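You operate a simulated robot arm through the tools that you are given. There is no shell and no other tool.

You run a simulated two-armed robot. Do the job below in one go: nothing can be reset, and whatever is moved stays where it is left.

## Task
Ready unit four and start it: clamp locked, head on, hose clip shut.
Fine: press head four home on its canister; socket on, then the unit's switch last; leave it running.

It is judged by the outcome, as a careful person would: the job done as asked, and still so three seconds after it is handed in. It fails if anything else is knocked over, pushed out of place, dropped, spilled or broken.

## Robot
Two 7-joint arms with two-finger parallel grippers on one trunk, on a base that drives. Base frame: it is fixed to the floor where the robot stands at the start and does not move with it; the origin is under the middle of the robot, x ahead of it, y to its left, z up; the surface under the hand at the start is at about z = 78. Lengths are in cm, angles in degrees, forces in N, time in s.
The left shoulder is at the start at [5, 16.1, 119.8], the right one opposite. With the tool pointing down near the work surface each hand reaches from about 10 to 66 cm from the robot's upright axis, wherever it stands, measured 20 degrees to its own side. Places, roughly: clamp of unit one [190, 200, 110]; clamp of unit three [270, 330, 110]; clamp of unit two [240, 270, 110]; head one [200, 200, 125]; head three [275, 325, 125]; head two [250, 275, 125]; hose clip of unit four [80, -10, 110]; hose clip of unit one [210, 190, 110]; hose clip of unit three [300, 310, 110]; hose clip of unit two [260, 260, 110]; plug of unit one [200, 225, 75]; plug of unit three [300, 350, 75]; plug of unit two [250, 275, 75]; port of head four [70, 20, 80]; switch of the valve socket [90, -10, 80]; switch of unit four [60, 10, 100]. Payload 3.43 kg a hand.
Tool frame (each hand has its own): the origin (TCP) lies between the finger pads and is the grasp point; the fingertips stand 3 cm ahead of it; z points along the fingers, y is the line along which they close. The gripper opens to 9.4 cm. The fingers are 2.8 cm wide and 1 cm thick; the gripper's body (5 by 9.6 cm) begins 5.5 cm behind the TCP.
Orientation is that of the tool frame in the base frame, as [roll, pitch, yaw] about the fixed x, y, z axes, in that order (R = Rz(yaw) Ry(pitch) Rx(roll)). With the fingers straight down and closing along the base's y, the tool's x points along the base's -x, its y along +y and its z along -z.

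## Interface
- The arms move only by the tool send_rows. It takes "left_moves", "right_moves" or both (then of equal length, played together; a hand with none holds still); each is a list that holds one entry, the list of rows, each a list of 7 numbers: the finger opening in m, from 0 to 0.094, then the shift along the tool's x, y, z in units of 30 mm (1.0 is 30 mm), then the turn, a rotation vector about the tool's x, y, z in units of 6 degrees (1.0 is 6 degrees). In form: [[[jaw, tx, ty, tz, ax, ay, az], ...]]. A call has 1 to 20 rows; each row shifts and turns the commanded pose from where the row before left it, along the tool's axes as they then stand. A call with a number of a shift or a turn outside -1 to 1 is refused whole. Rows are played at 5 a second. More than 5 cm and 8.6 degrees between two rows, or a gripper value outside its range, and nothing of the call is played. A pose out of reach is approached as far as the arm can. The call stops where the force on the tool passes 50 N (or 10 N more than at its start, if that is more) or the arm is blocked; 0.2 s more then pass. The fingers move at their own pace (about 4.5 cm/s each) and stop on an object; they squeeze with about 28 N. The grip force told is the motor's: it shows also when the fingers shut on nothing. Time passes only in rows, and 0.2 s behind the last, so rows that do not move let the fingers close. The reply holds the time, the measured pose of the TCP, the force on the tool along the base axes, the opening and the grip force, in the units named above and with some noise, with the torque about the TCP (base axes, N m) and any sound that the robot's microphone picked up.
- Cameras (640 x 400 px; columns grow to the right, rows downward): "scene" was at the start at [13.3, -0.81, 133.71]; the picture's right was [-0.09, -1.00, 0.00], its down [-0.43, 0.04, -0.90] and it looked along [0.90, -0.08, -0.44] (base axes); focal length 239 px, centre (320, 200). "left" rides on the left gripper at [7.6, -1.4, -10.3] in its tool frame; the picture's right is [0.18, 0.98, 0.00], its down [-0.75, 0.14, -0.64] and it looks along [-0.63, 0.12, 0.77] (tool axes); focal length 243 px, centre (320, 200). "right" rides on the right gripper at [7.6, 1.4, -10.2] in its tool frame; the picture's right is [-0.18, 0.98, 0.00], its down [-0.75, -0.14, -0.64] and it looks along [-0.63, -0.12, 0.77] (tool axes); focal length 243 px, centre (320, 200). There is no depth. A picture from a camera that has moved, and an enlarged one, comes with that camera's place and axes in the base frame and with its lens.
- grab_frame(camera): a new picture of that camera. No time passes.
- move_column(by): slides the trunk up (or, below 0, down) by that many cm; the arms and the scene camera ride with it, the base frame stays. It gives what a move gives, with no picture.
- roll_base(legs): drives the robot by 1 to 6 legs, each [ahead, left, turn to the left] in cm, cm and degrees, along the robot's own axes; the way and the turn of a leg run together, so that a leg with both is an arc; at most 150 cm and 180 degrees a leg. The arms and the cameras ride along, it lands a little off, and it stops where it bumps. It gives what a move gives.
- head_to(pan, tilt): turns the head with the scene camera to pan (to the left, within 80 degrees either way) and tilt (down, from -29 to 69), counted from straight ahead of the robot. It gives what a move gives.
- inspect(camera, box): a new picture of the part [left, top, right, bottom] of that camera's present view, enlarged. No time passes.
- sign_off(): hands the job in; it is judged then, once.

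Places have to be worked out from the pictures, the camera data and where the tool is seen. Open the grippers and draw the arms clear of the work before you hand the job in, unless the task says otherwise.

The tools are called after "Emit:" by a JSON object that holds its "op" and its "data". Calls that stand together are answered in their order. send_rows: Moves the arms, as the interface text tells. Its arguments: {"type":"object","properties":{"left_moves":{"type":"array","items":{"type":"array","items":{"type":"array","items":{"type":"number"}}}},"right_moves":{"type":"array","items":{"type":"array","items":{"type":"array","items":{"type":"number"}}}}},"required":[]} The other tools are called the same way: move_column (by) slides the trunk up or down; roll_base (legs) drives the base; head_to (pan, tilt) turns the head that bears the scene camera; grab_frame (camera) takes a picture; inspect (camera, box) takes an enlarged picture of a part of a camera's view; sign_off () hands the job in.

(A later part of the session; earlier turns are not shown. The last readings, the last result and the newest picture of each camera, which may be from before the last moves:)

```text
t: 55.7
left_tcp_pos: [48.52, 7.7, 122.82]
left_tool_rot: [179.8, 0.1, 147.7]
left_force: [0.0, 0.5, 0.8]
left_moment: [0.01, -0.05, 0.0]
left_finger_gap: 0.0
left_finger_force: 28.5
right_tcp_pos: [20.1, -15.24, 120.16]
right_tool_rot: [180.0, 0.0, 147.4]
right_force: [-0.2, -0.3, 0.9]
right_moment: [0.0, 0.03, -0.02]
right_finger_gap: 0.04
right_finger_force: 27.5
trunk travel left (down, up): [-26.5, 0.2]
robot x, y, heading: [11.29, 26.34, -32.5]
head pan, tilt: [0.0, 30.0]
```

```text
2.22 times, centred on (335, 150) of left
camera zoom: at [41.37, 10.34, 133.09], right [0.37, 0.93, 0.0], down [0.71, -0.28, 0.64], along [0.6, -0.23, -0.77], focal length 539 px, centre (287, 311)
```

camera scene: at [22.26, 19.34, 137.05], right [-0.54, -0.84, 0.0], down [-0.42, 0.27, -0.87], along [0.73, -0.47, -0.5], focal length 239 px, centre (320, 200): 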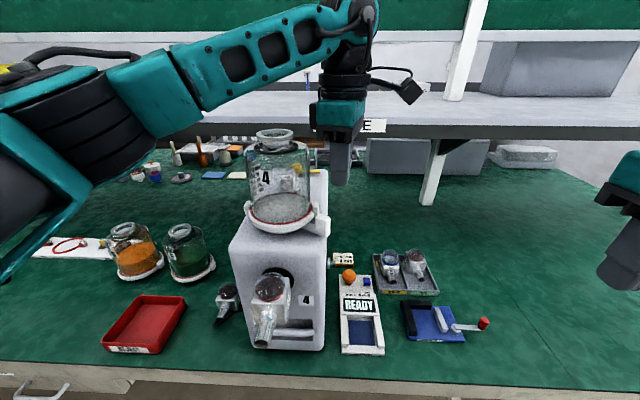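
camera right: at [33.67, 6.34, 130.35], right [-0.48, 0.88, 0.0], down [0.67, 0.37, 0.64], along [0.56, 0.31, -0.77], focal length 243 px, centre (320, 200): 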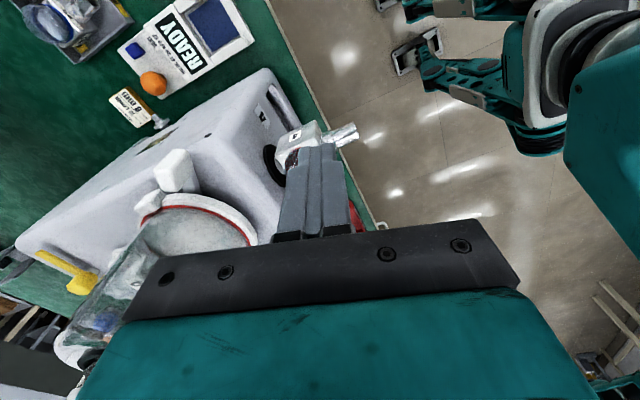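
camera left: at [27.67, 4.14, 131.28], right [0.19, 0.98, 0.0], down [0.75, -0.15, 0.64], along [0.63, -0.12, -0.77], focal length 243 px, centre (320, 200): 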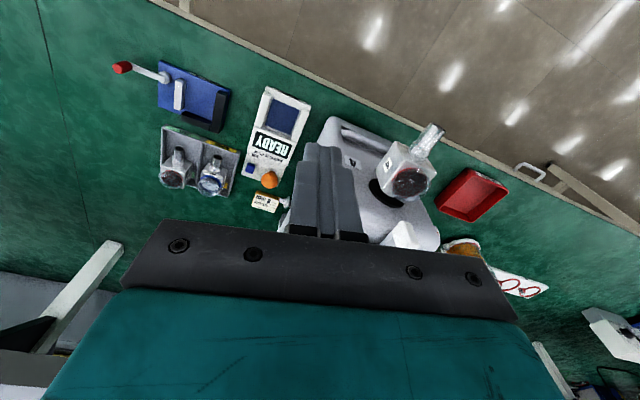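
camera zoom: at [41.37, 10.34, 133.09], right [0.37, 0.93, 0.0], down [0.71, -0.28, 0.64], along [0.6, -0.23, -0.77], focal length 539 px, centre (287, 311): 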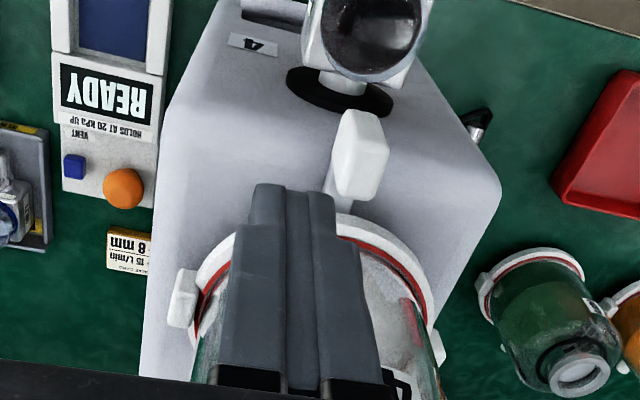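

The lever points right at the front valve on the unit's centre line. I lower and give the confirming push.

Emit:
{"op": "send_rows", "data": {"left_moves": [[[0, 0.1, -0.15, 0.75, 0, 0, 0], [0, 0, 0, 0.75, 0, 0, 0], [0, 0, 0, 0.75, 0, 0, 0], [0, 0, 0, 0.75, 0, 0, 0], [0, 0, 0.1, 0, 0, 0, 0], [0, 0, 0.1, 0, 0, 0, 0]]]}}

Emit:
{"op": "send_rows", "data": {"left_moves": [[[0, 0, 0.1, 0, 0, 0, 0], [0, 0, 0.1, 0, 0, 0, 0], [0, 0, 0, 0, 0, 0, 0]]]}}

Emit:
{"op": "inspect", "data": {"camera": "scene", "box": [240, 170, 340, 250]}}

```text
t: 57.1
left_tcp_pos: [48.49, 7.86, 113.78]
left_tool_rot: [179.8, 0.0, 147.7]
left_force: [0.1, 0.5, -0.8]
left_moment: [-0.01, 0.01, -0.02]
left_finger_gap: 0.0
left_finger_force: 27.7
right_tcp_pos: [20.11, -15.32, 120.24]
right_tool_rot: [180.0, 0.0, 147.4]
right_force: [-0.2, 0.1, 0.6]
right_moment: [0.01, 0.03, -0.02]
right_finger_gap: 0.01
right_finger_force: 27.8
trunk travel left (down, up): [-26.5, 0.2]
robot x, y, heading: [10.96, 26.51, -33.0]
head pan, tilt: [0.0, 30.0]
```

```text
t: 57.9
left_tcp_pos: [48.65, 8.48, 113.82]
left_tool_rot: [179.9, 0.1, 147.7]
left_force: [-0.2, 0.2, -0.6]
left_moment: [0.03, -0.03, -0.02]
left_finger_gap: 0.0
left_finger_force: 27.7
right_tcp_pos: [20.09, -15.31, 120.11]
right_tool_rot: [179.9, 0.1, 147.3]
right_force: [0.6, -0.7, 0.6]
right_moment: [0.0, 0.04, -0.01]
right_finger_gap: 0.02
right_finger_force: 28.1
trunk travel left (down, up): [-26.5, 0.2]
robot x, y, heading: [11.16, 26.29, -32.7]
head pan, tilt: [0.0, 30.0]
```

```text
5.00 times, centred on (290, 210) of scene
camera zoom: at [22.24, 19.34, 137.06], right [-0.54, -0.84, 0.0], down [-0.42, 0.27, -0.87], along [0.73, -0.47, -0.5], focal length 1196 px, centre (470, 150)
```

zoom: 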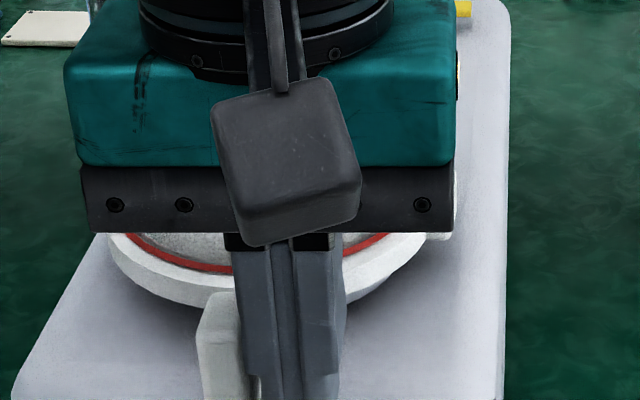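

Not quite in firm contact yet; I add small steps.

Emit:
{"op": "send_rows", "data": {"left_moves": [[[0, 0, 0.1, 0, 0, 0, 0], [0, 0, 0, 0, 0, 0, 0]]]}}

Emit:
{"op": "send_rows", "data": {"left_moves": [[[0, 0, 0.1, 0, 0, 0, 0], [0, 0, 0, 0, 0, 0, 0]]]}}

Emit:
{"op": "inspect", "data": {"camera": "scene", "box": [240, 170, 340, 250]}}

```text
t: 58.5
left_tcp_pos: [48.91, 8.69, 113.85]
left_tool_rot: [179.8, 0.0, 147.7]
left_force: [-2.0, -1.8, -1.1]
left_moment: [0.0, 0.05, -0.03]
left_finger_gap: 0.0
left_finger_force: 28.5
right_tcp_pos: [20.07, -15.28, 120.11]
right_tool_rot: [180.0, 0.0, 147.4]
right_force: [0.4, 0.7, -0.6]
right_moment: [0.03, 0.0, 0.01]
right_finger_gap: 0.0
right_finger_force: 27.9
trunk travel left (down, up): [-26.5, 0.2]
robot x, y, heading: [11.3, 26.56, -32.8]
head pan, tilt: [0.0, 30.0]
```

```text
t: 59.1
left_tcp_pos: [48.93, 8.9, 113.97]
left_tool_rot: [179.9, 0.0, 147.7]
left_force: [-6.9, -8.1, -2.3]
left_moment: [0.0, 0.02, -0.12]
left_finger_gap: 0.0
left_finger_force: 28.4
right_tcp_pos: [20.04, -15.36, 120.12]
right_tool_rot: [179.9, 0.0, 147.4]
right_force: [0.2, 0.5, 0.7]
right_moment: [-0.02, 0.02, -0.02]
right_finger_gap: 0.0
right_finger_force: 27.8
trunk travel left (down, up): [-26.5, 0.2]
robot x, y, heading: [10.79, 26.3, -32.4]
head pan, tilt: [0.0, 30.0]
```

```text
5.00 times, centred on (290, 210) of scene
camera zoom: at [22.14, 19.21, 137.06], right [-0.54, -0.84, 0.0], down [-0.42, 0.27, -0.87], along [0.73, -0.47, -0.5], focal length 1196 px, centre (470, 150)
```

zoom: 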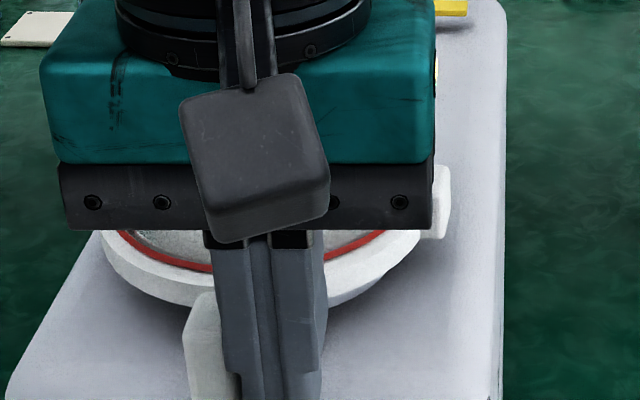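

A stiff stop: the reaction jumped to ~11 N within 2 mm, so the clamp is locked. I back off, raise, and carry the left hand round toward head four, opening the fingers.

Emit:
{"op": "send_rows", "data": {"left_moves": [[[0, 0.1, -0.3, 0, 0, 0, 0], [0, 0.3, 0, -0.5, 0, 0, 0], [0, 0.4, 0, -0.9, 0, 0, 0], [0, 0.9, 0, -0.9, 0, 0, 0], [0, 0.9, 0, -0.4, 0, 0, 0], [0.085, 0.5, 0.9, 0, 0, 0, 0], [0.085, 0, 0.95, 0, 0, 0, 0], [0.085, 0, 0.95, 0, 0, 0, 0], [0.085, 0, 0.95, 0, 0, 0, 0], [0.085, 0, 0.95, 0, 0, 0, 0], [0.085, 0, 0.95, 0, 0, 0, 0], [0.085, 0, 0.95, 0, 0, 0, 0], [0.085, 0, 0.95, 0, 0, 0, 0], [0.085, 0, 0.95, 0, 0, 0, 0]]]}}

Emit:
{"op": "head_to", "data": {"pan": 15, "tilt": 35}}

Emit:
{"op": "grab_frame", "data": {"camera": "scene"}}

Emit:
{"op": "grab_frame", "data": {"camera": "left"}}

```text
t: 62.1
left_tcp_pos: [54.16, 34.81, 122.13]
left_tool_rot: [179.8, 0.1, 147.7]
left_force: [-0.7, 0.2, 0.4]
left_moment: [-0.02, 0.02, 0.05]
left_finger_gap: 8.5
left_finger_force: 0.1
right_tcp_pos: [20.09, -15.19, 120.19]
right_tool_rot: [179.9, 0.0, 147.4]
right_force: [0.3, 0.4, -0.1]
right_moment: [0.0, 0.02, -0.02]
right_finger_gap: 0.0
right_finger_force: 28.0
trunk travel left (down, up): [-26.5, 0.2]
robot x, y, heading: [10.99, 26.5, -32.5]
head pan, tilt: [0.0, 30.0]
```

```text
t: 62.8
left_tcp_pos: [54.15, 34.79, 122.2]
left_tool_rot: [179.8, -0.1, 147.8]
left_force: [0.0, -0.4, 0.5]
left_moment: [-0.02, 0.01, 0.02]
left_finger_gap: 8.51
left_finger_force: 0.0
right_tcp_pos: [20.07, -15.35, 120.16]
right_tool_rot: [-180.0, -0.1, 147.4]
right_force: [0.1, 0.4, 0.6]
right_moment: [0.03, 0.02, -0.01]
right_finger_gap: 0.0
right_finger_force: 28.0
trunk travel left (down, up): [-26.5, 0.2]
robot x, y, heading: [11.09, 26.65, -32.6]
head pan, tilt: [15.0, 35.0]
```

```text
taken
camera scene: at [23.01, 21.55, 136.28], right [-0.3, -0.95, 0.0], down [-0.55, 0.17, -0.82], along [0.78, -0.25, -0.57], focal length 239 px, centre (320, 200)
```

scene: 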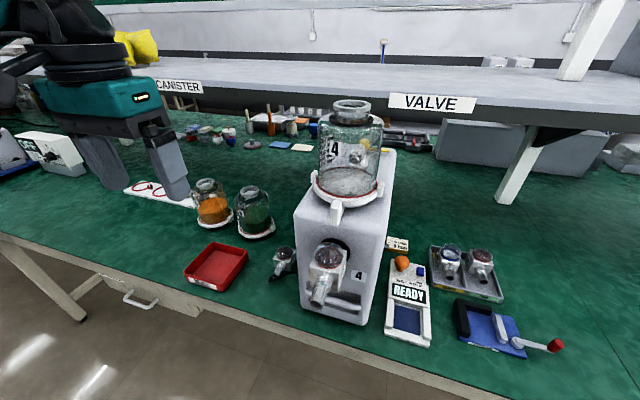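

```text
taken
camera left: at [46.95, 37.41, 132.32], right [0.37, 0.93, 0.0], down [0.71, -0.28, 0.64], along [0.6, -0.23, -0.77], focal length 243 px, centre (320, 200)
```

left: 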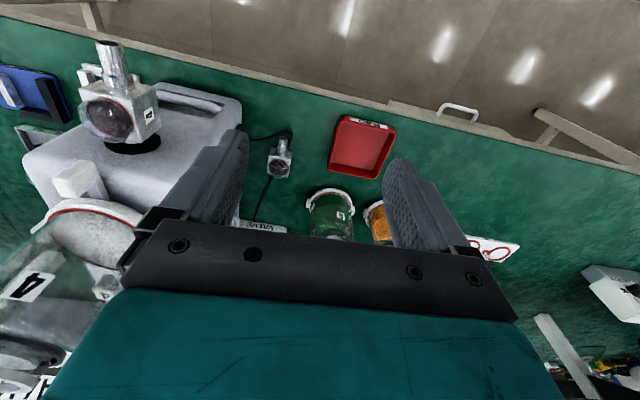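

The clamp lever looks right in front. I zoom into the left view for the head, and the unit's left side.

Emit:
{"op": "inspect", "data": {"camera": "left", "box": [240, 115, 320, 195]}}

Emit:
{"op": "inspect", "data": {"camera": "scene", "box": [255, 225, 325, 295]}}

```text
5.00 times, centred on (280, 155) of left
camera zoom: at [46.95, 37.41, 132.32], right [0.37, 0.93, 0.0], down [0.71, -0.28, 0.64], along [0.6, -0.23, -0.77], focal length 1213 px, centre (520, 425)
```

zoom: 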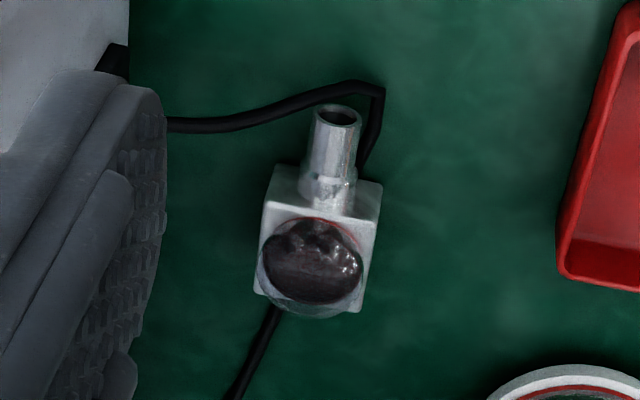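

```text
5.71 times, centred on (290, 260) of scene
camera zoom: at [23.01, 21.55, 136.28], right [-0.3, -0.95, 0.0], down [-0.55, 0.17, -0.82], along [0.78, -0.25, -0.57], focal length 1366 px, centre (491, -143)
```

zoom: 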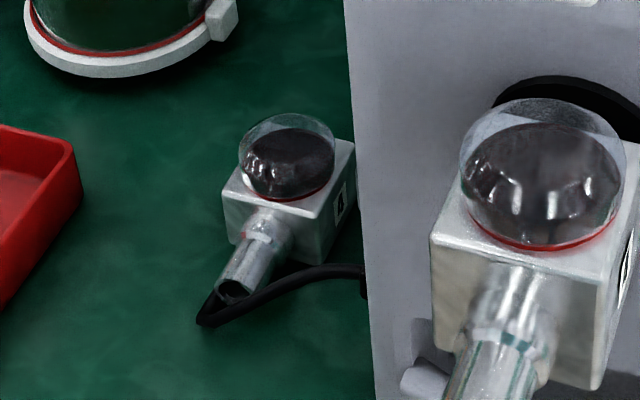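

Head four's block is 5.2 cm square, centred at [72.6,16.8], aligned with the bench, nozzle front. I move the open left hand forward and down to above it.

Emit:
{"op": "send_rows", "data": {"left_moves": [[[0.085, -0.933, 0, 0.6, 0, 0, 0], [0.085, -0.933, 0, 0.7, 0, 0, 0], [0.085, -0.933, 0, 0.8, 0, 0, 0], [0.085, -0.933, 0, 0.8, 0, 0, 0], [0.085, -0.933, 0, 0.8, 0, 0, 0], [0.085, -0.933, 0, 0.8, 0, 0, 0], [0.085, -0.933, 0, 0.8, 0, 0, 0], [0.085, -0.933, 0, 0.8, 0, 0, 0], [0.085, -0.933, 0, 0.6, 0, 0, 0], [0.085, 0, -0.55, 0, 0, 0, 0], [0.085, 0, -0.55, 0, 0, 0, 0], [0.085, 0, -0.55, 0, 0, 0, 0], [0.085, 0, 0, 0, 0, 0, 0]]]}}

Emit:
{"op": "grab_frame", "data": {"camera": "left"}}

Emit:
{"op": "inspect", "data": {"camera": "scene", "box": [225, 165, 345, 295]}}

```text
t: 65.6
left_tcp_pos: [73.07, 17.09, 101.92]
left_tool_rot: [179.8, 0.0, 147.8]
left_force: [0.4, 0.3, 0.1]
left_moment: [0.0, 0.02, 0.02]
left_finger_gap: 8.5
left_finger_force: 0.1
right_tcp_pos: [20.12, -15.11, 120.03]
right_tool_rot: [180.0, 0.0, 147.3]
right_force: [-1.0, 0.3, -0.2]
right_moment: [-0.02, 0.02, 0.01]
right_finger_gap: 0.01
right_finger_force: 27.4
trunk travel left (down, up): [-26.5, 0.2]
robot x, y, heading: [11.02, 26.41, -32.4]
head pan, tilt: [15.0, 35.0]
```

```text
taken
camera left: at [65.86, 19.82, 112.23], right [0.37, 0.93, 0.0], down [0.71, -0.28, 0.64], along [0.6, -0.23, -0.77], focal length 243 px, centre (320, 200)
```

left: 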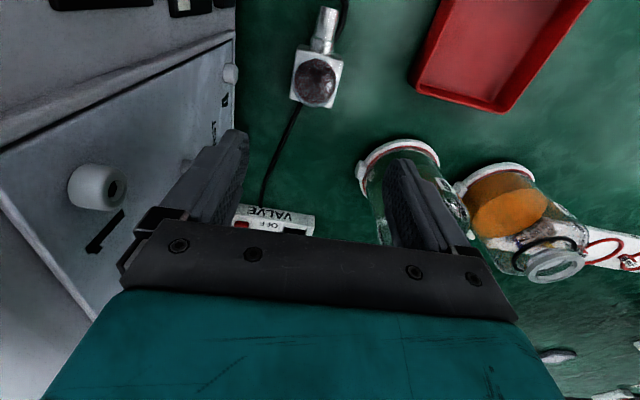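

```text
3.08 times, centred on (285, 230) of scene
camera zoom: at [23.03, 21.56, 136.28], right [-0.3, -0.95, 0.0], down [-0.55, 0.17, -0.82], along [0.78, -0.25, -0.57], focal length 736 px, centre (428, 108)
```

zoom: 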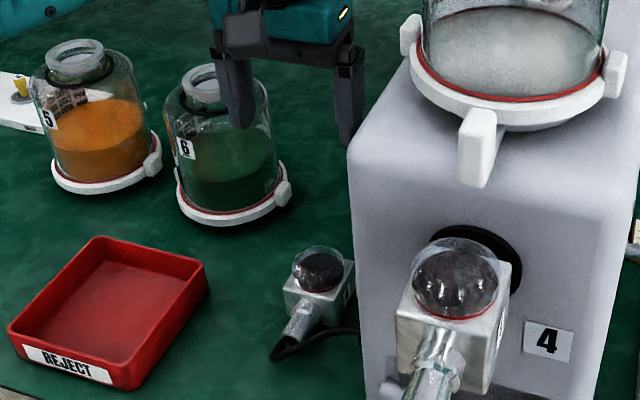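

The hand is over the head; I zoom the left view to refine its position relative to the fingers.

Emit:
{"op": "inspect", "data": {"camera": "left", "box": [260, 0, 380, 120]}}

Emit:
{"op": "inspect", "data": {"camera": "left", "box": [0, 0, 260, 240]}}

```text
3.33 times, centred on (320, 60) of left
camera zoom: at [65.86, 19.82, 112.23], right [0.37, 0.93, 0.0], down [0.71, -0.28, 0.64], along [0.6, -0.23, -0.77], focal length 809 px, centre (320, 667)
```

zoom: 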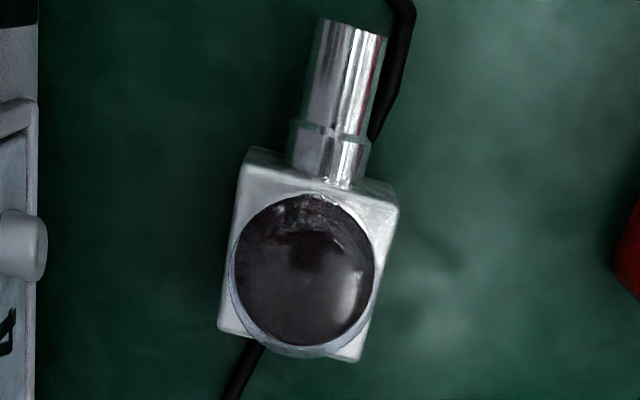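

```text
1.67 times, centred on (130, 120) of left
camera zoom: at [65.86, 19.82, 112.23], right [0.37, 0.93, 0.0], down [0.71, -0.28, 0.64], along [0.6, -0.23, -0.77], focal length 404 px, centre (637, 333)
```

zoom: 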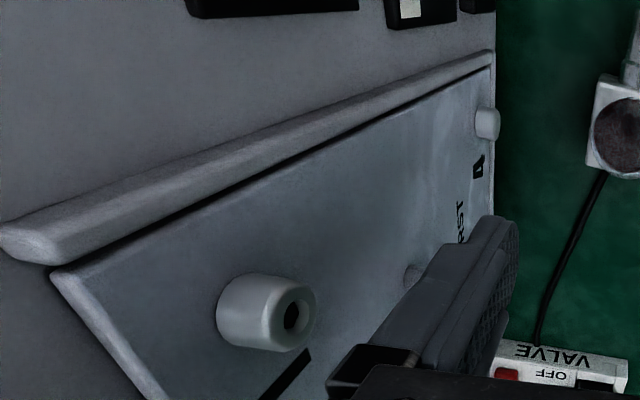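

Head centre relative to the hand: 0.4 cm toward me, 0.6 cm to the right; I keep a small leftward bias for clearance to the unit's side. I descend to grasp height with a 7.8 cm opening.

Emit:
{"op": "send_rows", "data": {"left_moves": [[[0.078, 0.13, 0, 0.9, 0, 0, 0], [0.078, 0, 0, 0.9, 0, 0, 0], [0.078, 0, 0, 0.9, 0, 0, 0], [0.078, 0, 0, 0.9, 0, 0, 0], [0.078, 0, 0, 0.9, 0, 0, 0], [0.078, 0, 0, 0.9, 0, 0, 0], [0.078, 0, 0, 0.5, 0, 0, 0], [0.078, 0, 0, 0, 0, 0, 0]]]}}

Emit:
{"op": "grab_frame", "data": {"camera": "left"}}

Emit:
{"op": "inspect", "data": {"camera": "scene", "box": [225, 185, 345, 295]}}

```text
t: 67.4
left_tcp_pos: [72.6, 17.49, 84.3]
left_tool_rot: [179.7, -0.1, 147.7]
left_force: [-0.1, 0.2, 0.2]
left_moment: [-0.01, -0.02, 0.02]
left_finger_gap: 7.79
left_finger_force: 0.1
right_tcp_pos: [20.11, -15.24, 120.15]
right_tool_rot: [180.0, 0.1, 147.4]
right_force: [-0.7, -0.2, 0.3]
right_moment: [-0.01, 0.02, -0.02]
right_finger_gap: 0.02
right_finger_force: 28.0
trunk travel left (down, up): [-26.5, 0.2]
robot x, y, heading: [11.36, 26.33, -32.5]
head pan, tilt: [15.0, 35.0]
```

```text
taken
camera left: at [65.39, 20.12, 94.54], right [0.37, 0.93, 0.0], down [0.71, -0.28, 0.64], along [0.6, -0.23, -0.77], focal length 243 px, centre (320, 200)
```

left: 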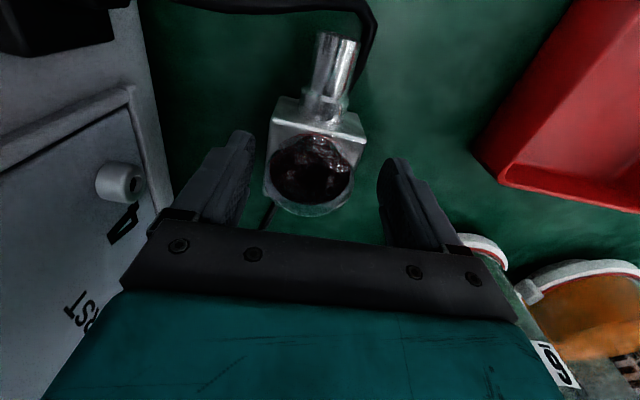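

```text
3.64 times, centred on (285, 240) of scene
camera zoom: at [23.02, 21.55, 136.28], right [-0.3, -0.95, 0.0], down [-0.55, 0.17, -0.82], along [0.78, -0.25, -0.57], focal length 870 px, centre (447, 54)
```

zoom: 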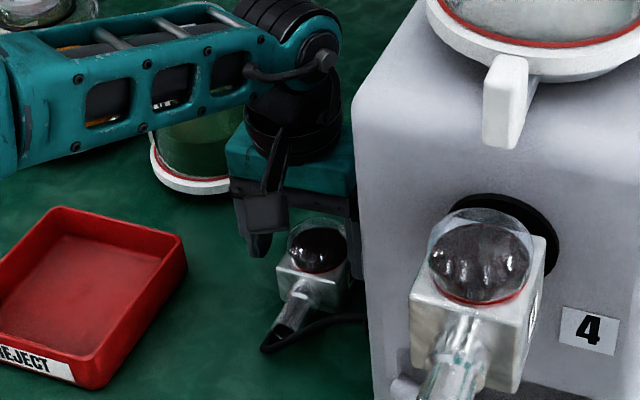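

Block is centred between the fingertips. I descend the last 2.3 cm and close.

Emit:
{"op": "send_rows", "data": {"left_moves": [[[0.078, 0, 0, 0.4, 0, 0, 0], [0.078, 0, 0, 0.37, 0, 0, 0], [0.03, 0, 0, 0, 0, 0, 0], [0.03, 0, 0, 0, 0, 0, 0], [0.03, 0, 0, 0, 0, 0, 0], [0.03, 0, 0, 0, 0, 0, 0]]]}}

Emit:
{"op": "grab_frame", "data": {"camera": "left"}}

```text
t: 68.8
left_tcp_pos: [72.62, 17.38, 81.91]
left_tool_rot: [179.8, 0.0, 147.8]
left_force: [-0.9, -1.3, 0.2]
left_moment: [-0.13, -0.03, -0.03]
left_finger_gap: 5.82
left_finger_force: 28.7
right_tcp_pos: [20.16, -15.27, 120.12]
right_tool_rot: [-180.0, 0.0, 147.3]
right_force: [0.6, -0.7, 0.2]
right_moment: [-0.03, -0.03, 0.01]
right_finger_gap: 0.0
right_finger_force: 28.0
trunk travel left (down, up): [-26.5, 0.2]
robot x, y, heading: [11.04, 26.35, -32.6]
head pan, tilt: [15.0, 35.0]
```

```text
taken
camera left: at [65.43, 20.17, 92.22], right [0.37, 0.93, 0.0], down [0.71, -0.28, 0.64], along [0.6, -0.23, -0.77], focal length 243 px, centre (320, 200)
```

left: 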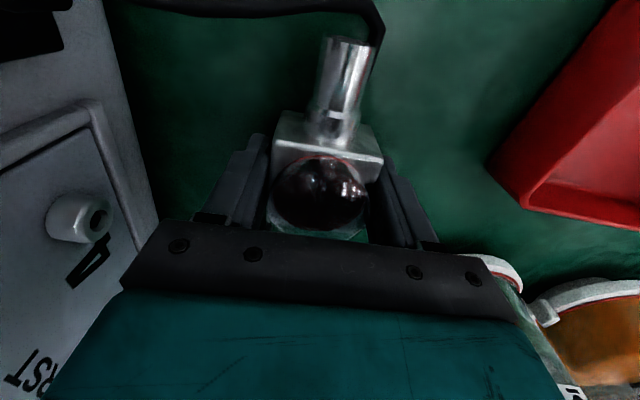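

Gripped (5.8 cm). I lift it straight up, then up to just above the canister's top height while drawing slightly back.

Emit:
{"op": "send_rows", "data": {"left_moves": [[[0.03, 0, 0, -0.4, 0, 0, 0], [0.03, 0, 0, -0.7, 0, 0, 0], [0.03, 0, 0, -0.9, 0, 0, 0], [0.03, 0, 0, -0.9, 0, 0, 0], [0.03, 0, 0, -0.9, 0, 0, 0], [0.03, 0, 0, -0.9, 0, 0, 0], [0.03, 0, 0, -0.9, 0, 0, 0]]]}}

Emit:
{"op": "grab_frame", "data": {"camera": "left"}}

Emit:
{"op": "grab_frame", "data": {"camera": "scene"}}

```text
t: 70.4
left_tcp_pos: [72.77, 17.37, 98.79]
left_tool_rot: [179.8, 0.0, 147.8]
left_force: [-0.2, -0.4, -2.6]
left_moment: [0.01, -0.03, 0.02]
left_finger_gap: 5.81
left_finger_force: 28.4
right_tcp_pos: [20.12, -15.22, 120.17]
right_tool_rot: [-180.0, 0.0, 147.4]
right_force: [-0.6, -0.5, 0.2]
right_moment: [0.0, 0.0, -0.01]
right_finger_gap: 0.0
right_finger_force: 28.1
trunk travel left (down, up): [-26.5, 0.2]
robot x, y, heading: [11.21, 26.18, -32.4]
head pan, tilt: [15.0, 35.0]
```

```text
taken
camera left: at [65.4, 20.12, 109.07], right [0.37, 0.93, 0.0], down [0.71, -0.28, 0.64], along [0.6, -0.23, -0.77], focal length 243 px, centre (320, 200)
```

left: 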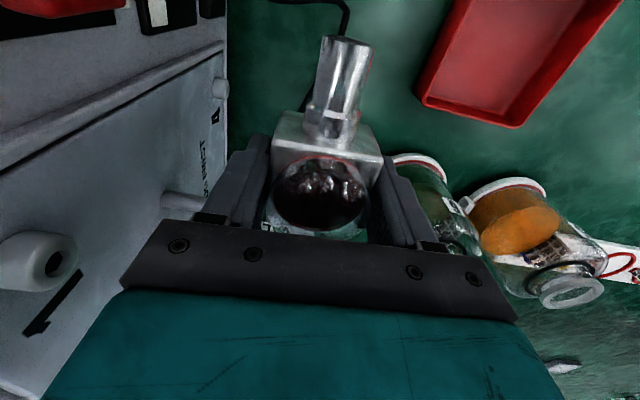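

```text
taken
camera scene: at [23.03, 21.55, 136.27], right [-0.3, -0.95, 0.0], down [-0.55, 0.17, -0.82], along [0.78, -0.25, -0.57], focal length 239 px, centre (320, 200)
```

scene: 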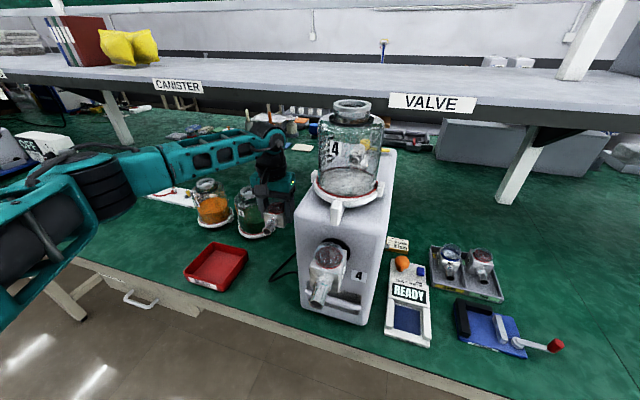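

Lifted cleanly. I zoom to measure how the head sits in the grip.

Emit:
{"op": "inspect", "data": {"camera": "left", "box": [220, 20, 420, 260]}}

Emit:
{"op": "send_rows", "data": {"left_moves": [[[0.03, 0.15, 0.05, -0.95, 0, 0, 0], [0.03, 0.15, 0.05, -0.95, 0, 0, 0], [0.03, 0.15, 0.05, -0.95, 0, 0, 0], [0.03, 0.15, 0.05, -0.95, 0, 0, 0], [0.03, 0.15, 0.05, -0.95, 0, 0, 0], [0.03, 0.15, 0.05, -0.95, 0, 0, 0], [0.03, 0.15, 0.05, -0.95, 0, 0, 0], [0.03, 0.15, 0.05, -0.95, 0, 0, 0], [0.03, 0.15, 0.05, -0.95, 0, 0, 0], [0.03, 0.15, 0, -0.95, 0, 0, 0], [0.03, 0.15, 0, -0.95, 0, 0, 0], [0.03, 0.15, 0, -0.95, 0, 0, 0], [0.03, 0, 0, 0, 0, 0, 0]]]}}

Emit:
{"op": "grab_frame", "data": {"camera": "scene"}}

```text
1.67 times, centred on (320, 140) of left
camera zoom: at [65.4, 20.12, 109.07], right [0.37, 0.93, 0.0], down [0.71, -0.28, 0.64], along [0.6, -0.23, -0.77], focal length 404 px, centre (320, 300)
```

zoom: 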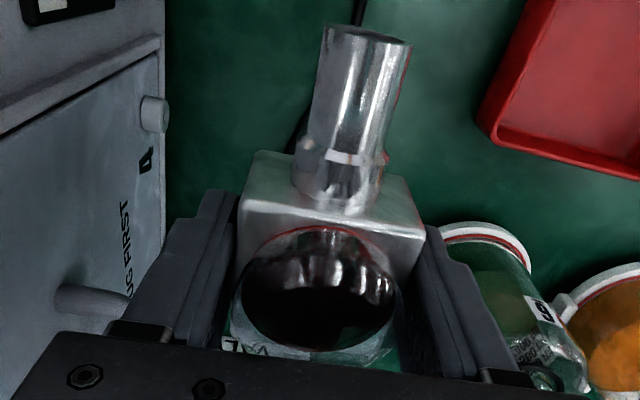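

```text
t: 73.2
left_tcp_pos: [68.96, 21.12, 133.12]
left_tool_rot: [179.9, -0.1, 147.8]
left_force: [-0.6, 1.0, -2.4]
left_moment: [-0.03, 0.01, 0.02]
left_finger_gap: 5.82
left_finger_force: 28.0
right_tcp_pos: [20.06, -15.23, 120.02]
right_tool_rot: [-179.9, 0.0, 147.4]
right_force: [0.1, -0.2, 0.1]
right_moment: [0.0, 0.02, -0.03]
right_finger_gap: 0.0
right_finger_force: 27.7
trunk travel left (down, up): [-26.5, 0.2]
robot x, y, heading: [11.24, 26.15, -32.7]
head pan, tilt: [15.0, 35.0]
```

```text
taken
camera scene: at [23.1, 21.55, 136.27], right [-0.3, -0.95, 0.0], down [-0.55, 0.17, -0.82], along [0.78, -0.25, -0.57], focal length 239 px, centre (320, 200)
```

scene: 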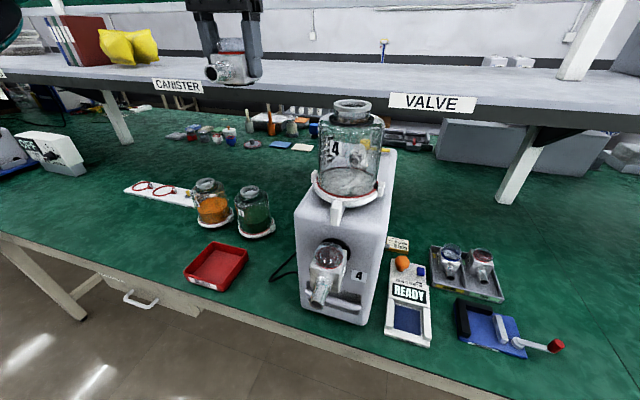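

Head is held at z≈133, well clear. I zoom in on the head and the canister neck to see its underside and compare sizes.

Emit:
{"op": "inspect", "data": {"camera": "scene", "box": [185, 10, 285, 100]}}

Emit:
{"op": "inspect", "data": {"camera": "scene", "box": [300, 90, 400, 160]}}

```text
4.44 times, centred on (235, 55) of scene
camera zoom: at [23.1, 21.55, 136.27], right [-0.3, -0.95, 0.0], down [-0.55, 0.17, -0.82], along [0.78, -0.25, -0.57], focal length 1063 px, centre (698, 844)
```

zoom: 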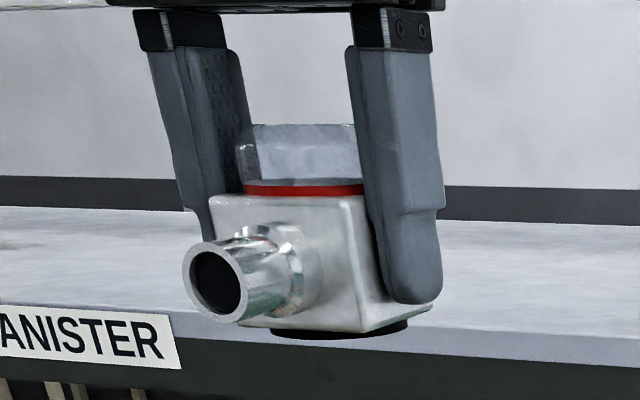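

```text
5.71 times, centred on (350, 125) of scene
camera zoom: at [23.1, 21.55, 136.27], right [-0.3, -0.95, 0.0], down [-0.55, 0.17, -0.82], along [0.78, -0.25, -0.57], focal length 1366 px, centre (149, 629)
```

zoom: 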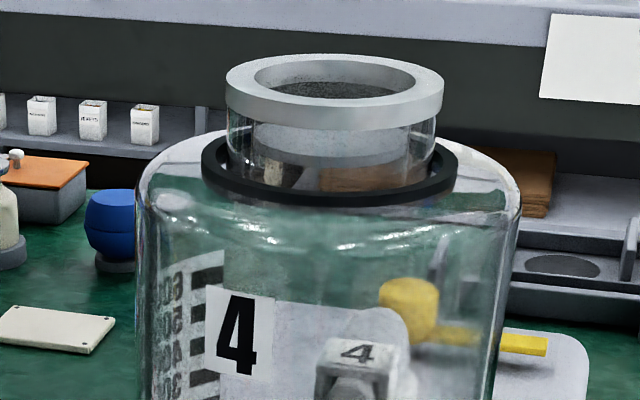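

The head has a black spigot below that fits the neck; I judge the neck centre near [59.0,4.5] but want a second viewpoint. I pitch the right hand up so its camera looks horizontally at the neck from the front-right.

Emit:
{"op": "send_rows", "data": {"right_moves": [[[0, 0, 0, 0, 0, -1, 0], [0, 0, 0, 0, 0, -1, 0], [0, 0, 0, 0, 0, -1, 0], [0, 0, 0, 0, 0, -1, 0], [0, 0, 0, 0, 0, -1, 0], [0, 0, 0, 0, 0, -1, 0], [0, 0, 0, 0, 0, -1, 0], [0, 0, 0, 0, 0, -1, 0], [0, 0, 0, 0, 0, -1, 0], [0, 0, 0, 0, 0, -1, 0], [0, 0, 0, 0, 0, -1, 0], [0, 0, 0, 0, 0, -1, 0]]]}}

Emit:
{"op": "grab_frame", "data": {"camera": "right"}}

```text
t: 75.8
left_tcp_pos: [68.76, 21.18, 133.0]
left_tool_rot: [179.9, 0.0, 147.9]
left_force: [0.0, -0.9, -2.0]
left_moment: [-0.02, -0.02, -0.01]
left_finger_gap: 5.8
left_finger_force: 27.3
right_tcp_pos: [24.14, -24.87, 126.76]
right_tool_rot: [-180.0, 71.9, 147.4]
right_force: [-0.3, 1.1, -0.8]
right_moment: [-0.03, 0.0, -0.02]
right_finger_gap: 0.0
right_finger_force: 28.1
right hand out of reach, approached as far as the arm can: row 5, 6, 7, 8, 9, 10, 11, 12
trunk travel left (down, up): [-26.5, 0.2]
robot x, y, heading: [11.15, 26.37, -32.5]
head pan, tilt: [15.0, 35.0]
```

```text
taken
camera right: at [14.47, -17.08, 122.65], right [0.58, 0.8, 0.18], down [-0.4, 0.08, 0.91], along [0.72, -0.6, 0.36], focal length 243 px, centre (320, 200)
```

right: 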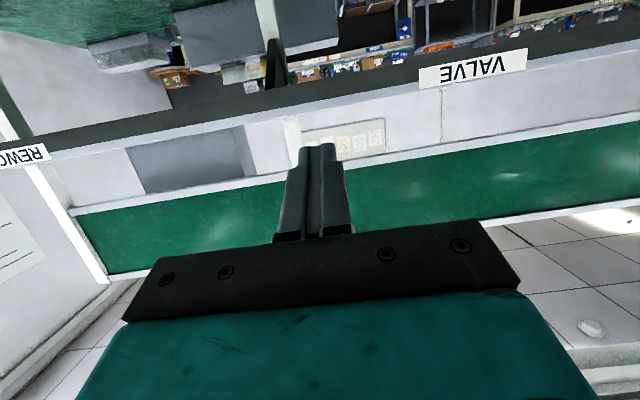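

The camera now looks forward from below the hand. I yaw the hand left about 40° so the neck comes into view.

Emit:
{"op": "send_rows", "data": {"right_moves": [[[0, 0, 0, 0, -1, 0, 0], [0, 0, 0, 0, -1, 0, 0], [0, 0, 0, 0, -1, 0, 0], [0, 0, 0, 0, -1, 0, 0], [0, 0, 0, 0, -1, 0, 0], [0, 0, 0, 0, -1, 0, 0], [0, 0, 0, 0, -1, 0, 0]]]}}

Emit:
{"op": "grab_frame", "data": {"camera": "right"}}

Emit:
{"op": "grab_frame", "data": {"camera": "scene"}}

```text
t: 77.4
left_tcp_pos: [68.7, 21.16, 133.03]
left_tool_rot: [179.9, 0.0, 147.7]
left_force: [-0.4, 0.0, -2.0]
left_moment: [0.03, 0.01, 0.01]
left_finger_gap: 5.83
left_finger_force: 27.7
right_tcp_pos: [24.12, -24.7, 126.77]
right_tool_rot: [162.0, 72.1, 147.4]
right_force: [-0.4, -0.9, -0.3]
right_moment: [0.01, 0.01, 0.01]
right_finger_gap: 0.01
right_finger_force: 28.5
right hand out of reach, approached as far as the arm can: row 4, 5, 6, 7
trunk travel left (down, up): [-26.5, 0.2]
robot x, y, heading: [11.2, 26.16, -32.5]
head pan, tilt: [15.0, 35.0]
```

```text
taken
camera right: at [12.81, -19.79, 122.69], right [0.31, 0.91, 0.27], down [-0.44, -0.12, 0.89], along [0.84, -0.39, 0.36], focal length 243 px, centre (320, 200)
```

right: 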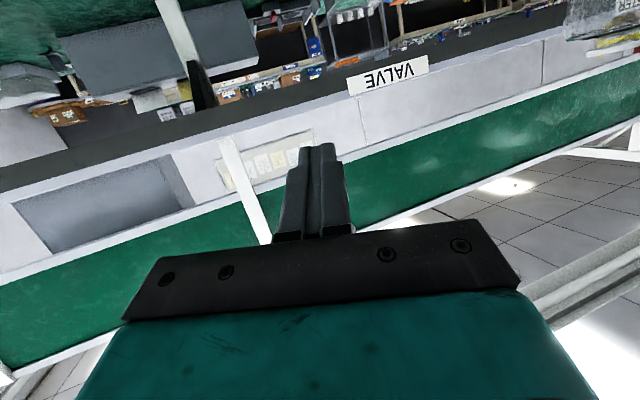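

```text
taken
camera scene: at [23.05, 21.55, 136.27], right [-0.3, -0.95, 0.0], down [-0.55, 0.17, -0.82], along [0.78, -0.25, -0.57], focal length 239 px, centre (320, 200)
```

scene: 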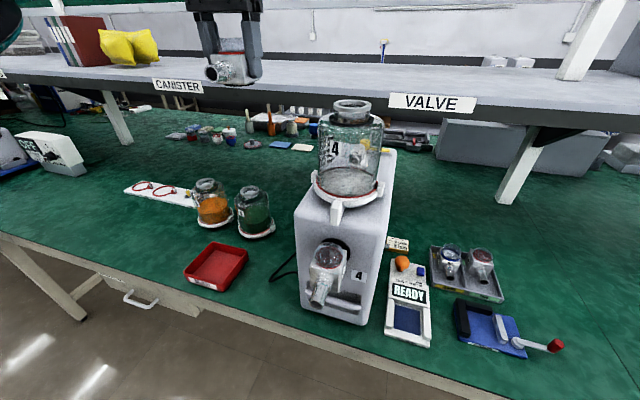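

Emit:
{"op": "inspect", "data": {"camera": "right", "box": [540, 0, 640, 70]}}

```text
5.71 times, centred on (590, 35) of right
camera zoom: at [12.81, -19.79, 122.69], right [0.31, 0.91, 0.27], down [-0.44, -0.12, 0.89], along [0.84, -0.39, 0.36], focal length 1386 px, centre (-1223, 1143)
```

zoom: 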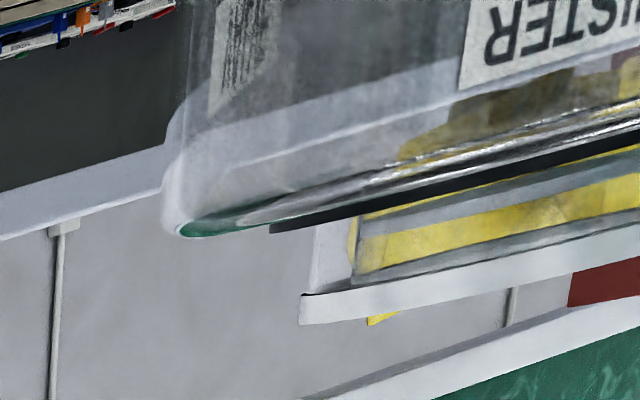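

The neck ring is partly visible at the edge. I shift the right hand leftward/back to bring it into view.

Emit:
{"op": "send_rows", "data": {"right_moves": [[[0, 0.13, 0.87, -0.11, 0, 0, 0], [0, 0.13, 0.87, -0.11, 0, 0, 0], [0, 0.13, 0.87, -0.11, 0, 0, 0], [0, 0.13, 0.87, -0.11, 0, 0, 0], [0, 0.13, 0.87, -0.11, 0, 0, 0]]]}}

Emit:
{"op": "grab_frame", "data": {"camera": "right"}}

Emit:
{"op": "inspect", "data": {"camera": "right", "box": [500, 0, 640, 90]}}

```text
t: 78.6
left_tcp_pos: [68.84, 21.31, 133.01]
left_tool_rot: [179.8, -0.1, 147.8]
left_force: [0.1, 0.5, -2.9]
left_moment: [-0.05, 0.0, 0.0]
left_finger_gap: 5.83
left_finger_force: 28.0
right_tcp_pos: [27.01, -17.52, 129.95]
right_tool_rot: [162.0, 71.9, 147.4]
right_force: [-0.2, 0.2, 0.1]
right_moment: [-0.03, -0.02, 0.01]
right_finger_gap: 0.0
right_finger_force: 28.0
right hand out of reach, approached as far as the arm can: row 2, 3, 4, 5
trunk travel left (down, up): [-26.5, 0.2]
robot x, y, heading: [11.43, 26.62, -32.6]
head pan, tilt: [15.0, 35.0]
```

```text
taken
camera right: at [15.85, -12.58, 125.86], right [0.31, 0.91, 0.27], down [-0.44, -0.12, 0.89], along [0.85, -0.39, 0.36], focal length 243 px, centre (320, 200)
```

right: 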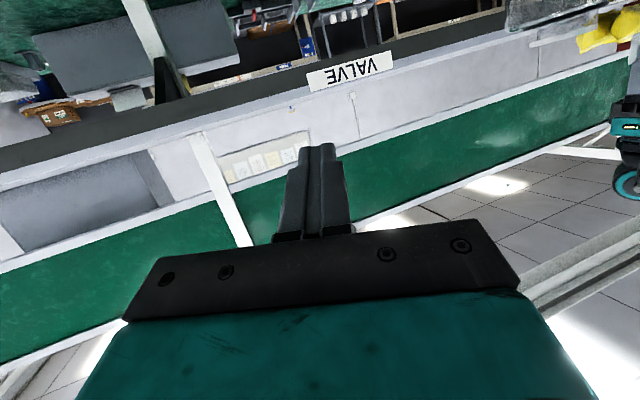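

```text
4.44 times, centred on (570, 45) of right
camera zoom: at [15.85, -12.58, 125.86], right [0.31, 0.91, 0.27], down [-0.44, -0.12, 0.89], along [0.85, -0.39, 0.36], focal length 1078 px, centre (-791, 889)
```

zoom: 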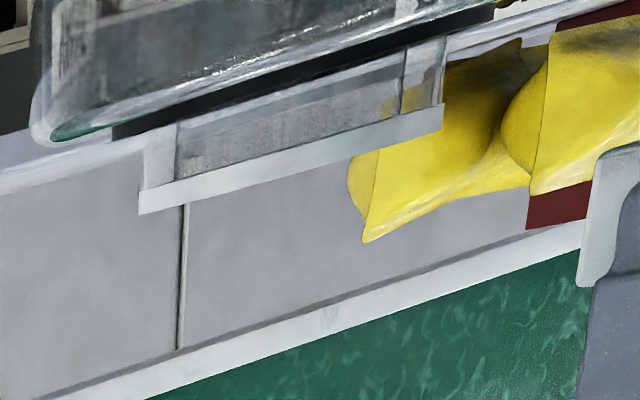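

Rim now fully visible from the right camera: combined rays put the neck centre near [58.6,4.8,126.8]. I carry the head over it at safe height, then check alignment in both views.

Emit:
{"op": "send_rows", "data": {"left_moves": [[[0.03, 0, 0, -0.35, 0, 0, 0], [0.03, 0, -0.92, 0, 0, 0, 0], [0.03, 0, -0.92, 0, 0, 0, 0], [0.03, 0, -0.92, 0, 0, 0, 0], [0.03, 0, -0.92, 0, 0, 0, 0], [0.03, 0, -0.92, 0, 0, 0, 0], [0.03, 0, -0.92, 0, 0, 0, 0], [0.03, 0, -0.92, 0, 0, 0, 0], [0.03, 0, 0, 0, 0, 0, 0]]]}}

Emit:
{"op": "inspect", "data": {"camera": "scene", "box": [300, 60, 400, 140]}}

Emit:
{"op": "inspect", "data": {"camera": "right", "box": [500, 0, 640, 90]}}

```text
t: 80.6
left_tcp_pos: [58.81, 5.18, 133.97]
left_tool_rot: [179.8, -0.2, 147.7]
left_force: [-0.4, 0.5, -2.6]
left_moment: [-0.03, 0.0, 0.01]
left_finger_gap: 5.79
left_finger_force: 27.4
right_tcp_pos: [27.03, -17.58, 129.99]
right_tool_rot: [162.1, 71.9, 147.5]
right_force: [-0.5, 0.3, -1.0]
right_moment: [0.03, 0.0, -0.03]
right_finger_gap: 0.01
right_finger_force: 27.8
trunk travel left (down, up): [-26.5, 0.2]
robot x, y, heading: [11.02, 26.24, -32.7]
head pan, tilt: [15.0, 35.0]
```

```text
5.00 times, centred on (350, 100) of scene
camera zoom: at [23.07, 21.59, 136.27], right [-0.3, -0.95, 0.0], down [-0.55, 0.17, -0.82], along [0.78, -0.25, -0.57], focal length 1196 px, centre (170, 700)
```

zoom: 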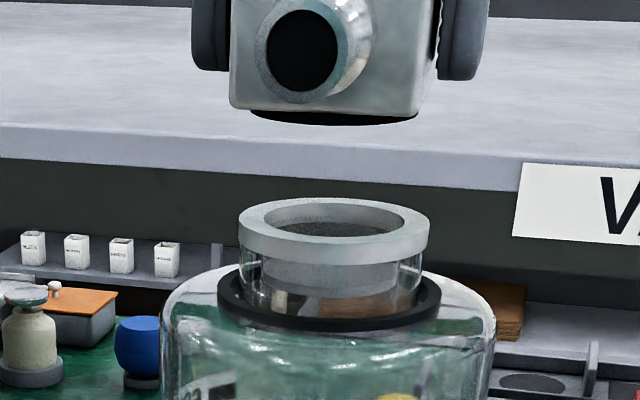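

```text
4.44 times, centred on (570, 45) of right
camera zoom: at [15.84, -12.54, 125.88], right [0.31, 0.91, 0.27], down [-0.44, -0.12, 0.89], along [0.85, -0.39, 0.36], focal length 1078 px, centre (-791, 889)
```

zoom: 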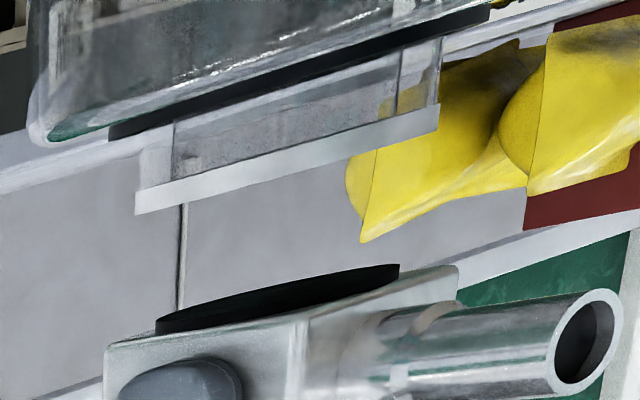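

Right view: aligned within a millimetre; scene view: head about 2.5 mm too far left. I correct by 0.2 cm back and 0.28 cm right, and lower 2 cm for a closer check.

Emit:
{"op": "send_rows", "data": {"left_moves": [[[0.03, 0.063, -0.093, 0.35, 0, 0, 0], [0.03, 0, 0, 0.35, 0, 0, 0], [0.03, 0, 0, 0, 0, 0, 0]]]}}

Emit:
{"op": "inspect", "data": {"camera": "scene", "box": [310, 70, 390, 130]}}

Emit:
{"op": "inspect", "data": {"camera": "right", "box": [500, 0, 640, 90]}}

```text
t: 81.4
left_tcp_pos: [58.24, 4.81, 131.96]
left_tool_rot: [179.8, 0.0, 147.7]
left_force: [0.3, -0.2, -3.2]
left_moment: [-0.01, 0.01, 0.04]
left_finger_gap: 5.82
left_finger_force: 28.0
right_tcp_pos: [27.18, -17.6, 129.91]
right_tool_rot: [162.0, 71.9, 147.3]
right_force: [-0.6, 0.0, 0.3]
right_moment: [-0.02, -0.02, 0.01]
right_finger_gap: 0.03
right_finger_force: 28.0
trunk travel left (down, up): [-26.5, 0.2]
robot x, y, heading: [11.39, 26.48, -32.9]
head pan, tilt: [15.0, 35.0]
```

```text
6.67 times, centred on (350, 100) of scene
camera zoom: at [23.03, 21.54, 136.28], right [-0.3, -0.95, 0.0], down [-0.55, 0.17, -0.82], along [0.78, -0.25, -0.57], focal length 1594 px, centre (120, 867)
```

zoom: 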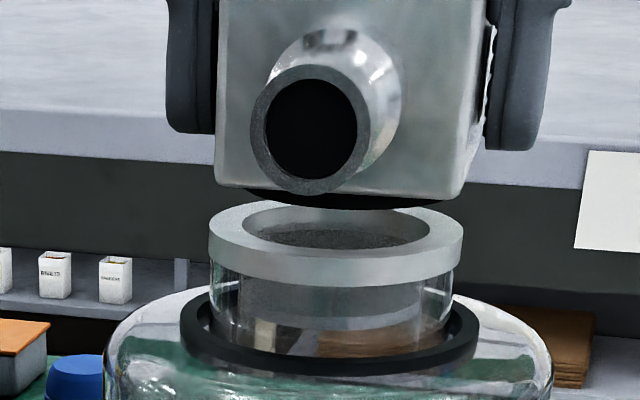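

```text
4.44 times, centred on (570, 45) of right
camera zoom: at [15.8, -12.58, 125.86], right [0.31, 0.91, 0.27], down [-0.44, -0.12, 0.89], along [0.85, -0.39, 0.36], focal length 1078 px, centre (-791, 889)
```

zoom: 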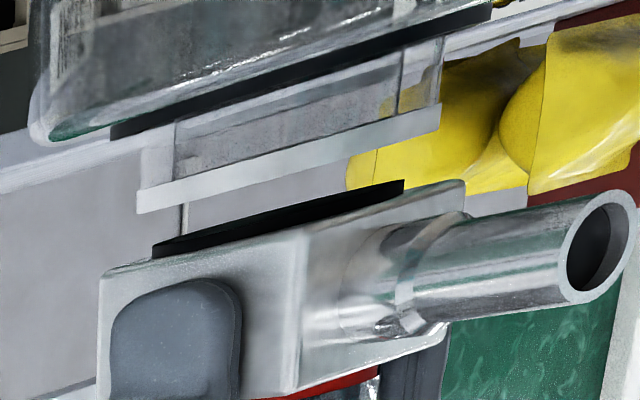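

Now about 2 mm off to the other side by both views; I correct 0.13 cm left and 0.15 cm back and lower slowly toward contact.

Emit:
{"op": "send_rows", "data": {"left_moves": [[[0.03, 0.05, 0.045, 0.1, 0, 0, 0], [0.03, 0, 0, 0.1, 0, 0, 0], [0.03, 0, 0, 0, 0, 0, 0]]]}}

Emit:
{"op": "inspect", "data": {"camera": "scene", "box": [310, 70, 390, 130]}}

Emit:
{"op": "inspect", "data": {"camera": "right", "box": [500, 0, 640, 90]}}

```text
t: 82.2
left_tcp_pos: [58.13, 5.06, 131.28]
left_tool_rot: [179.8, 0.0, 147.8]
left_force: [-0.6, -0.3, -2.7]
left_moment: [0.0, -0.02, -0.05]
left_finger_gap: 5.86
left_finger_force: 28.1
right_tcp_pos: [27.04, -17.63, 129.98]
right_tool_rot: [162.0, 71.8, 147.3]
right_force: [1.1, -0.3, -0.3]
right_moment: [0.0, 0.01, -0.04]
right_finger_gap: 0.01
right_finger_force: 27.6
trunk travel left (down, up): [-26.5, 0.2]
robot x, y, heading: [10.9, 26.52, -32.5]
head pan, tilt: [15.0, 35.0]
```

```text
6.67 times, centred on (350, 100) of scene
camera zoom: at [23.04, 21.54, 136.28], right [-0.3, -0.95, 0.0], down [-0.55, 0.17, -0.82], along [0.78, -0.25, -0.57], focal length 1594 px, centre (120, 867)
```

zoom: 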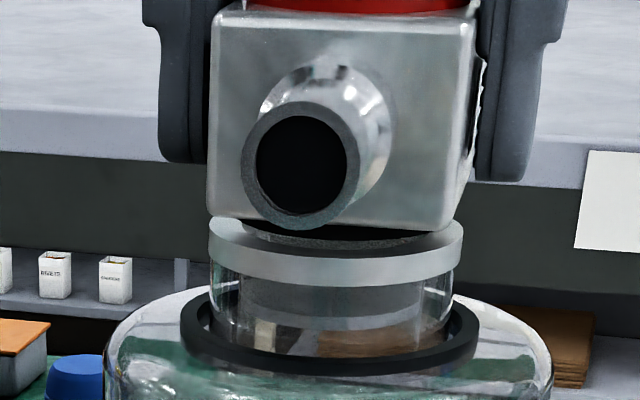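

```text
4.44 times, centred on (570, 45) of right
camera zoom: at [15.8, -12.58, 125.86], right [0.31, 0.91, 0.27], down [-0.44, -0.12, 0.89], along [0.85, -0.39, 0.36], focal length 1078 px, centre (-791, 889)
```

zoom: 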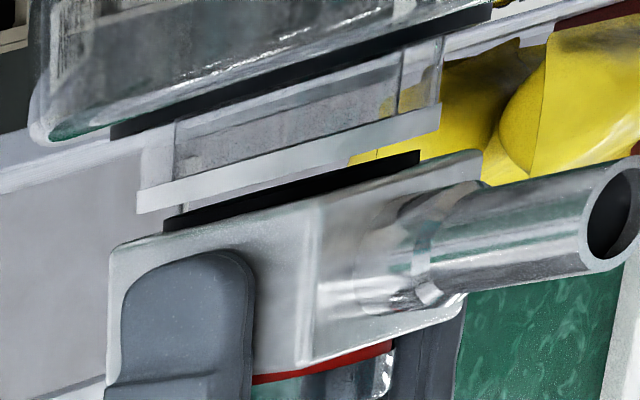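

Both views now show the spigot centred within about 1 mm, gap ≈0.4 cm. I lower on in small steps watching the force.

Emit:
{"op": "send_rows", "data": {"left_moves": [[[0.03, 0, -0.01, 0.1, 0, 0, 0], [0.03, 0, 0, 0.1, 0, 0, 0], [0.03, 0, 0, 0, 0, 0, 0]]]}}

Emit:
{"op": "inspect", "data": {"camera": "right", "box": [500, 0, 640, 90]}}

Emit:
{"op": "inspect", "data": {"camera": "scene", "box": [310, 70, 390, 130]}}

```text
t: 83.0
left_tcp_pos: [58.1, 5.15, 130.94]
left_tool_rot: [179.9, 0.3, 148.0]
left_force: [6.8, -2.5, 21.0]
left_moment: [0.28, -0.12, -0.1]
left_finger_gap: 5.84
left_finger_force: 28.3
right_tcp_pos: [27.08, -17.47, 129.96]
right_tool_rot: [162.0, 72.0, 147.4]
right_force: [0.6, 0.1, -0.3]
right_moment: [-0.04, 0.0, 0.03]
right_finger_gap: 0.0
right_finger_force: 28.1
trunk travel left (down, up): [-26.5, 0.2]
robot x, y, heading: [11.26, 26.16, -32.4]
head pan, tilt: [15.0, 35.0]
```

```text
4.44 times, centred on (570, 45) of right
camera zoom: at [15.75, -12.56, 125.91], right [0.31, 0.91, 0.27], down [-0.44, -0.12, 0.89], along [0.85, -0.39, 0.36], focal length 1078 px, centre (-791, 889)
```

zoom: 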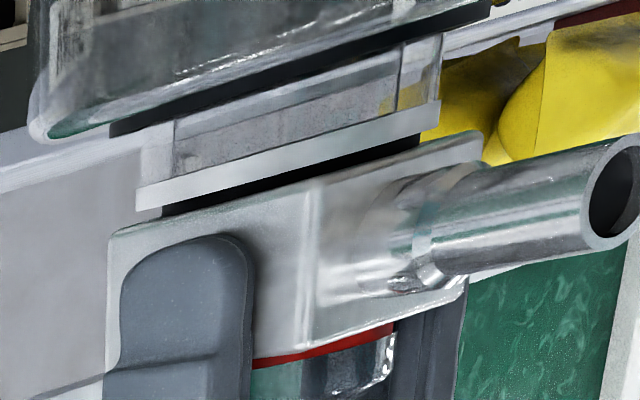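

```text
6.67 times, centred on (350, 100) of scene
camera zoom: at [22.98, 21.57, 136.32], right [-0.3, -0.95, 0.0], down [-0.55, 0.17, -0.82], along [0.78, -0.25, -0.57], focal length 1594 px, centre (120, 867)
```

zoom: 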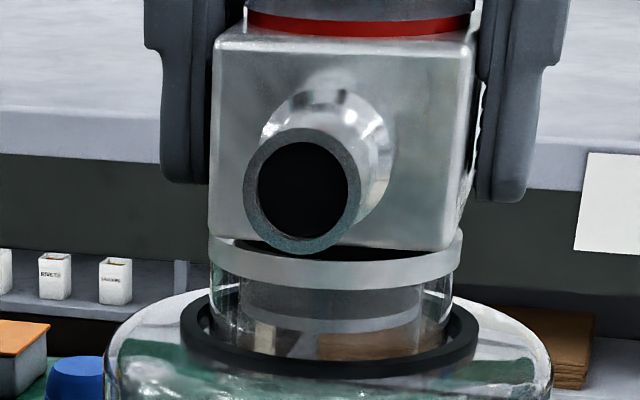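

Contact: ~24 N upward with the spigot on the rim, with a slight forward reaction (+n). I shift a hair forward/right and press on in small steps.

Emit:
{"op": "send_rows", "data": {"left_moves": [[[0.03, -0.04, -0.03, 0, 0, 0, 0], [0.03, 0, 0, 0.04, 0, 0, 0], [0.03, 0, 0, 0.04, 0, 0, 0], [0.03, 0, 0, 0, 0, 0, 0]]]}}

```text
t: 84.0
left_tcp_pos: [57.98, 5.09, 131.03]
left_tool_rot: [179.8, 0.4, 147.7]
left_force: [7.9, 0.8, 34.5]
left_moment: [0.15, 0.02, 0.0]
left_finger_gap: 5.83
left_finger_force: 28.0
right_tcp_pos: [26.89, -17.41, 130.01]
right_tool_rot: [162.0, 72.0, 147.5]
right_force: [0.0, 0.4, 0.7]
right_moment: [0.0, 0.05, -0.01]
right_finger_gap: 0.0
right_finger_force: 27.9
trunk travel left (down, up): [-26.5, 0.2]
robot x, y, heading: [11.05, 25.88, -32.7]
head pan, tilt: [15.0, 35.0]
```

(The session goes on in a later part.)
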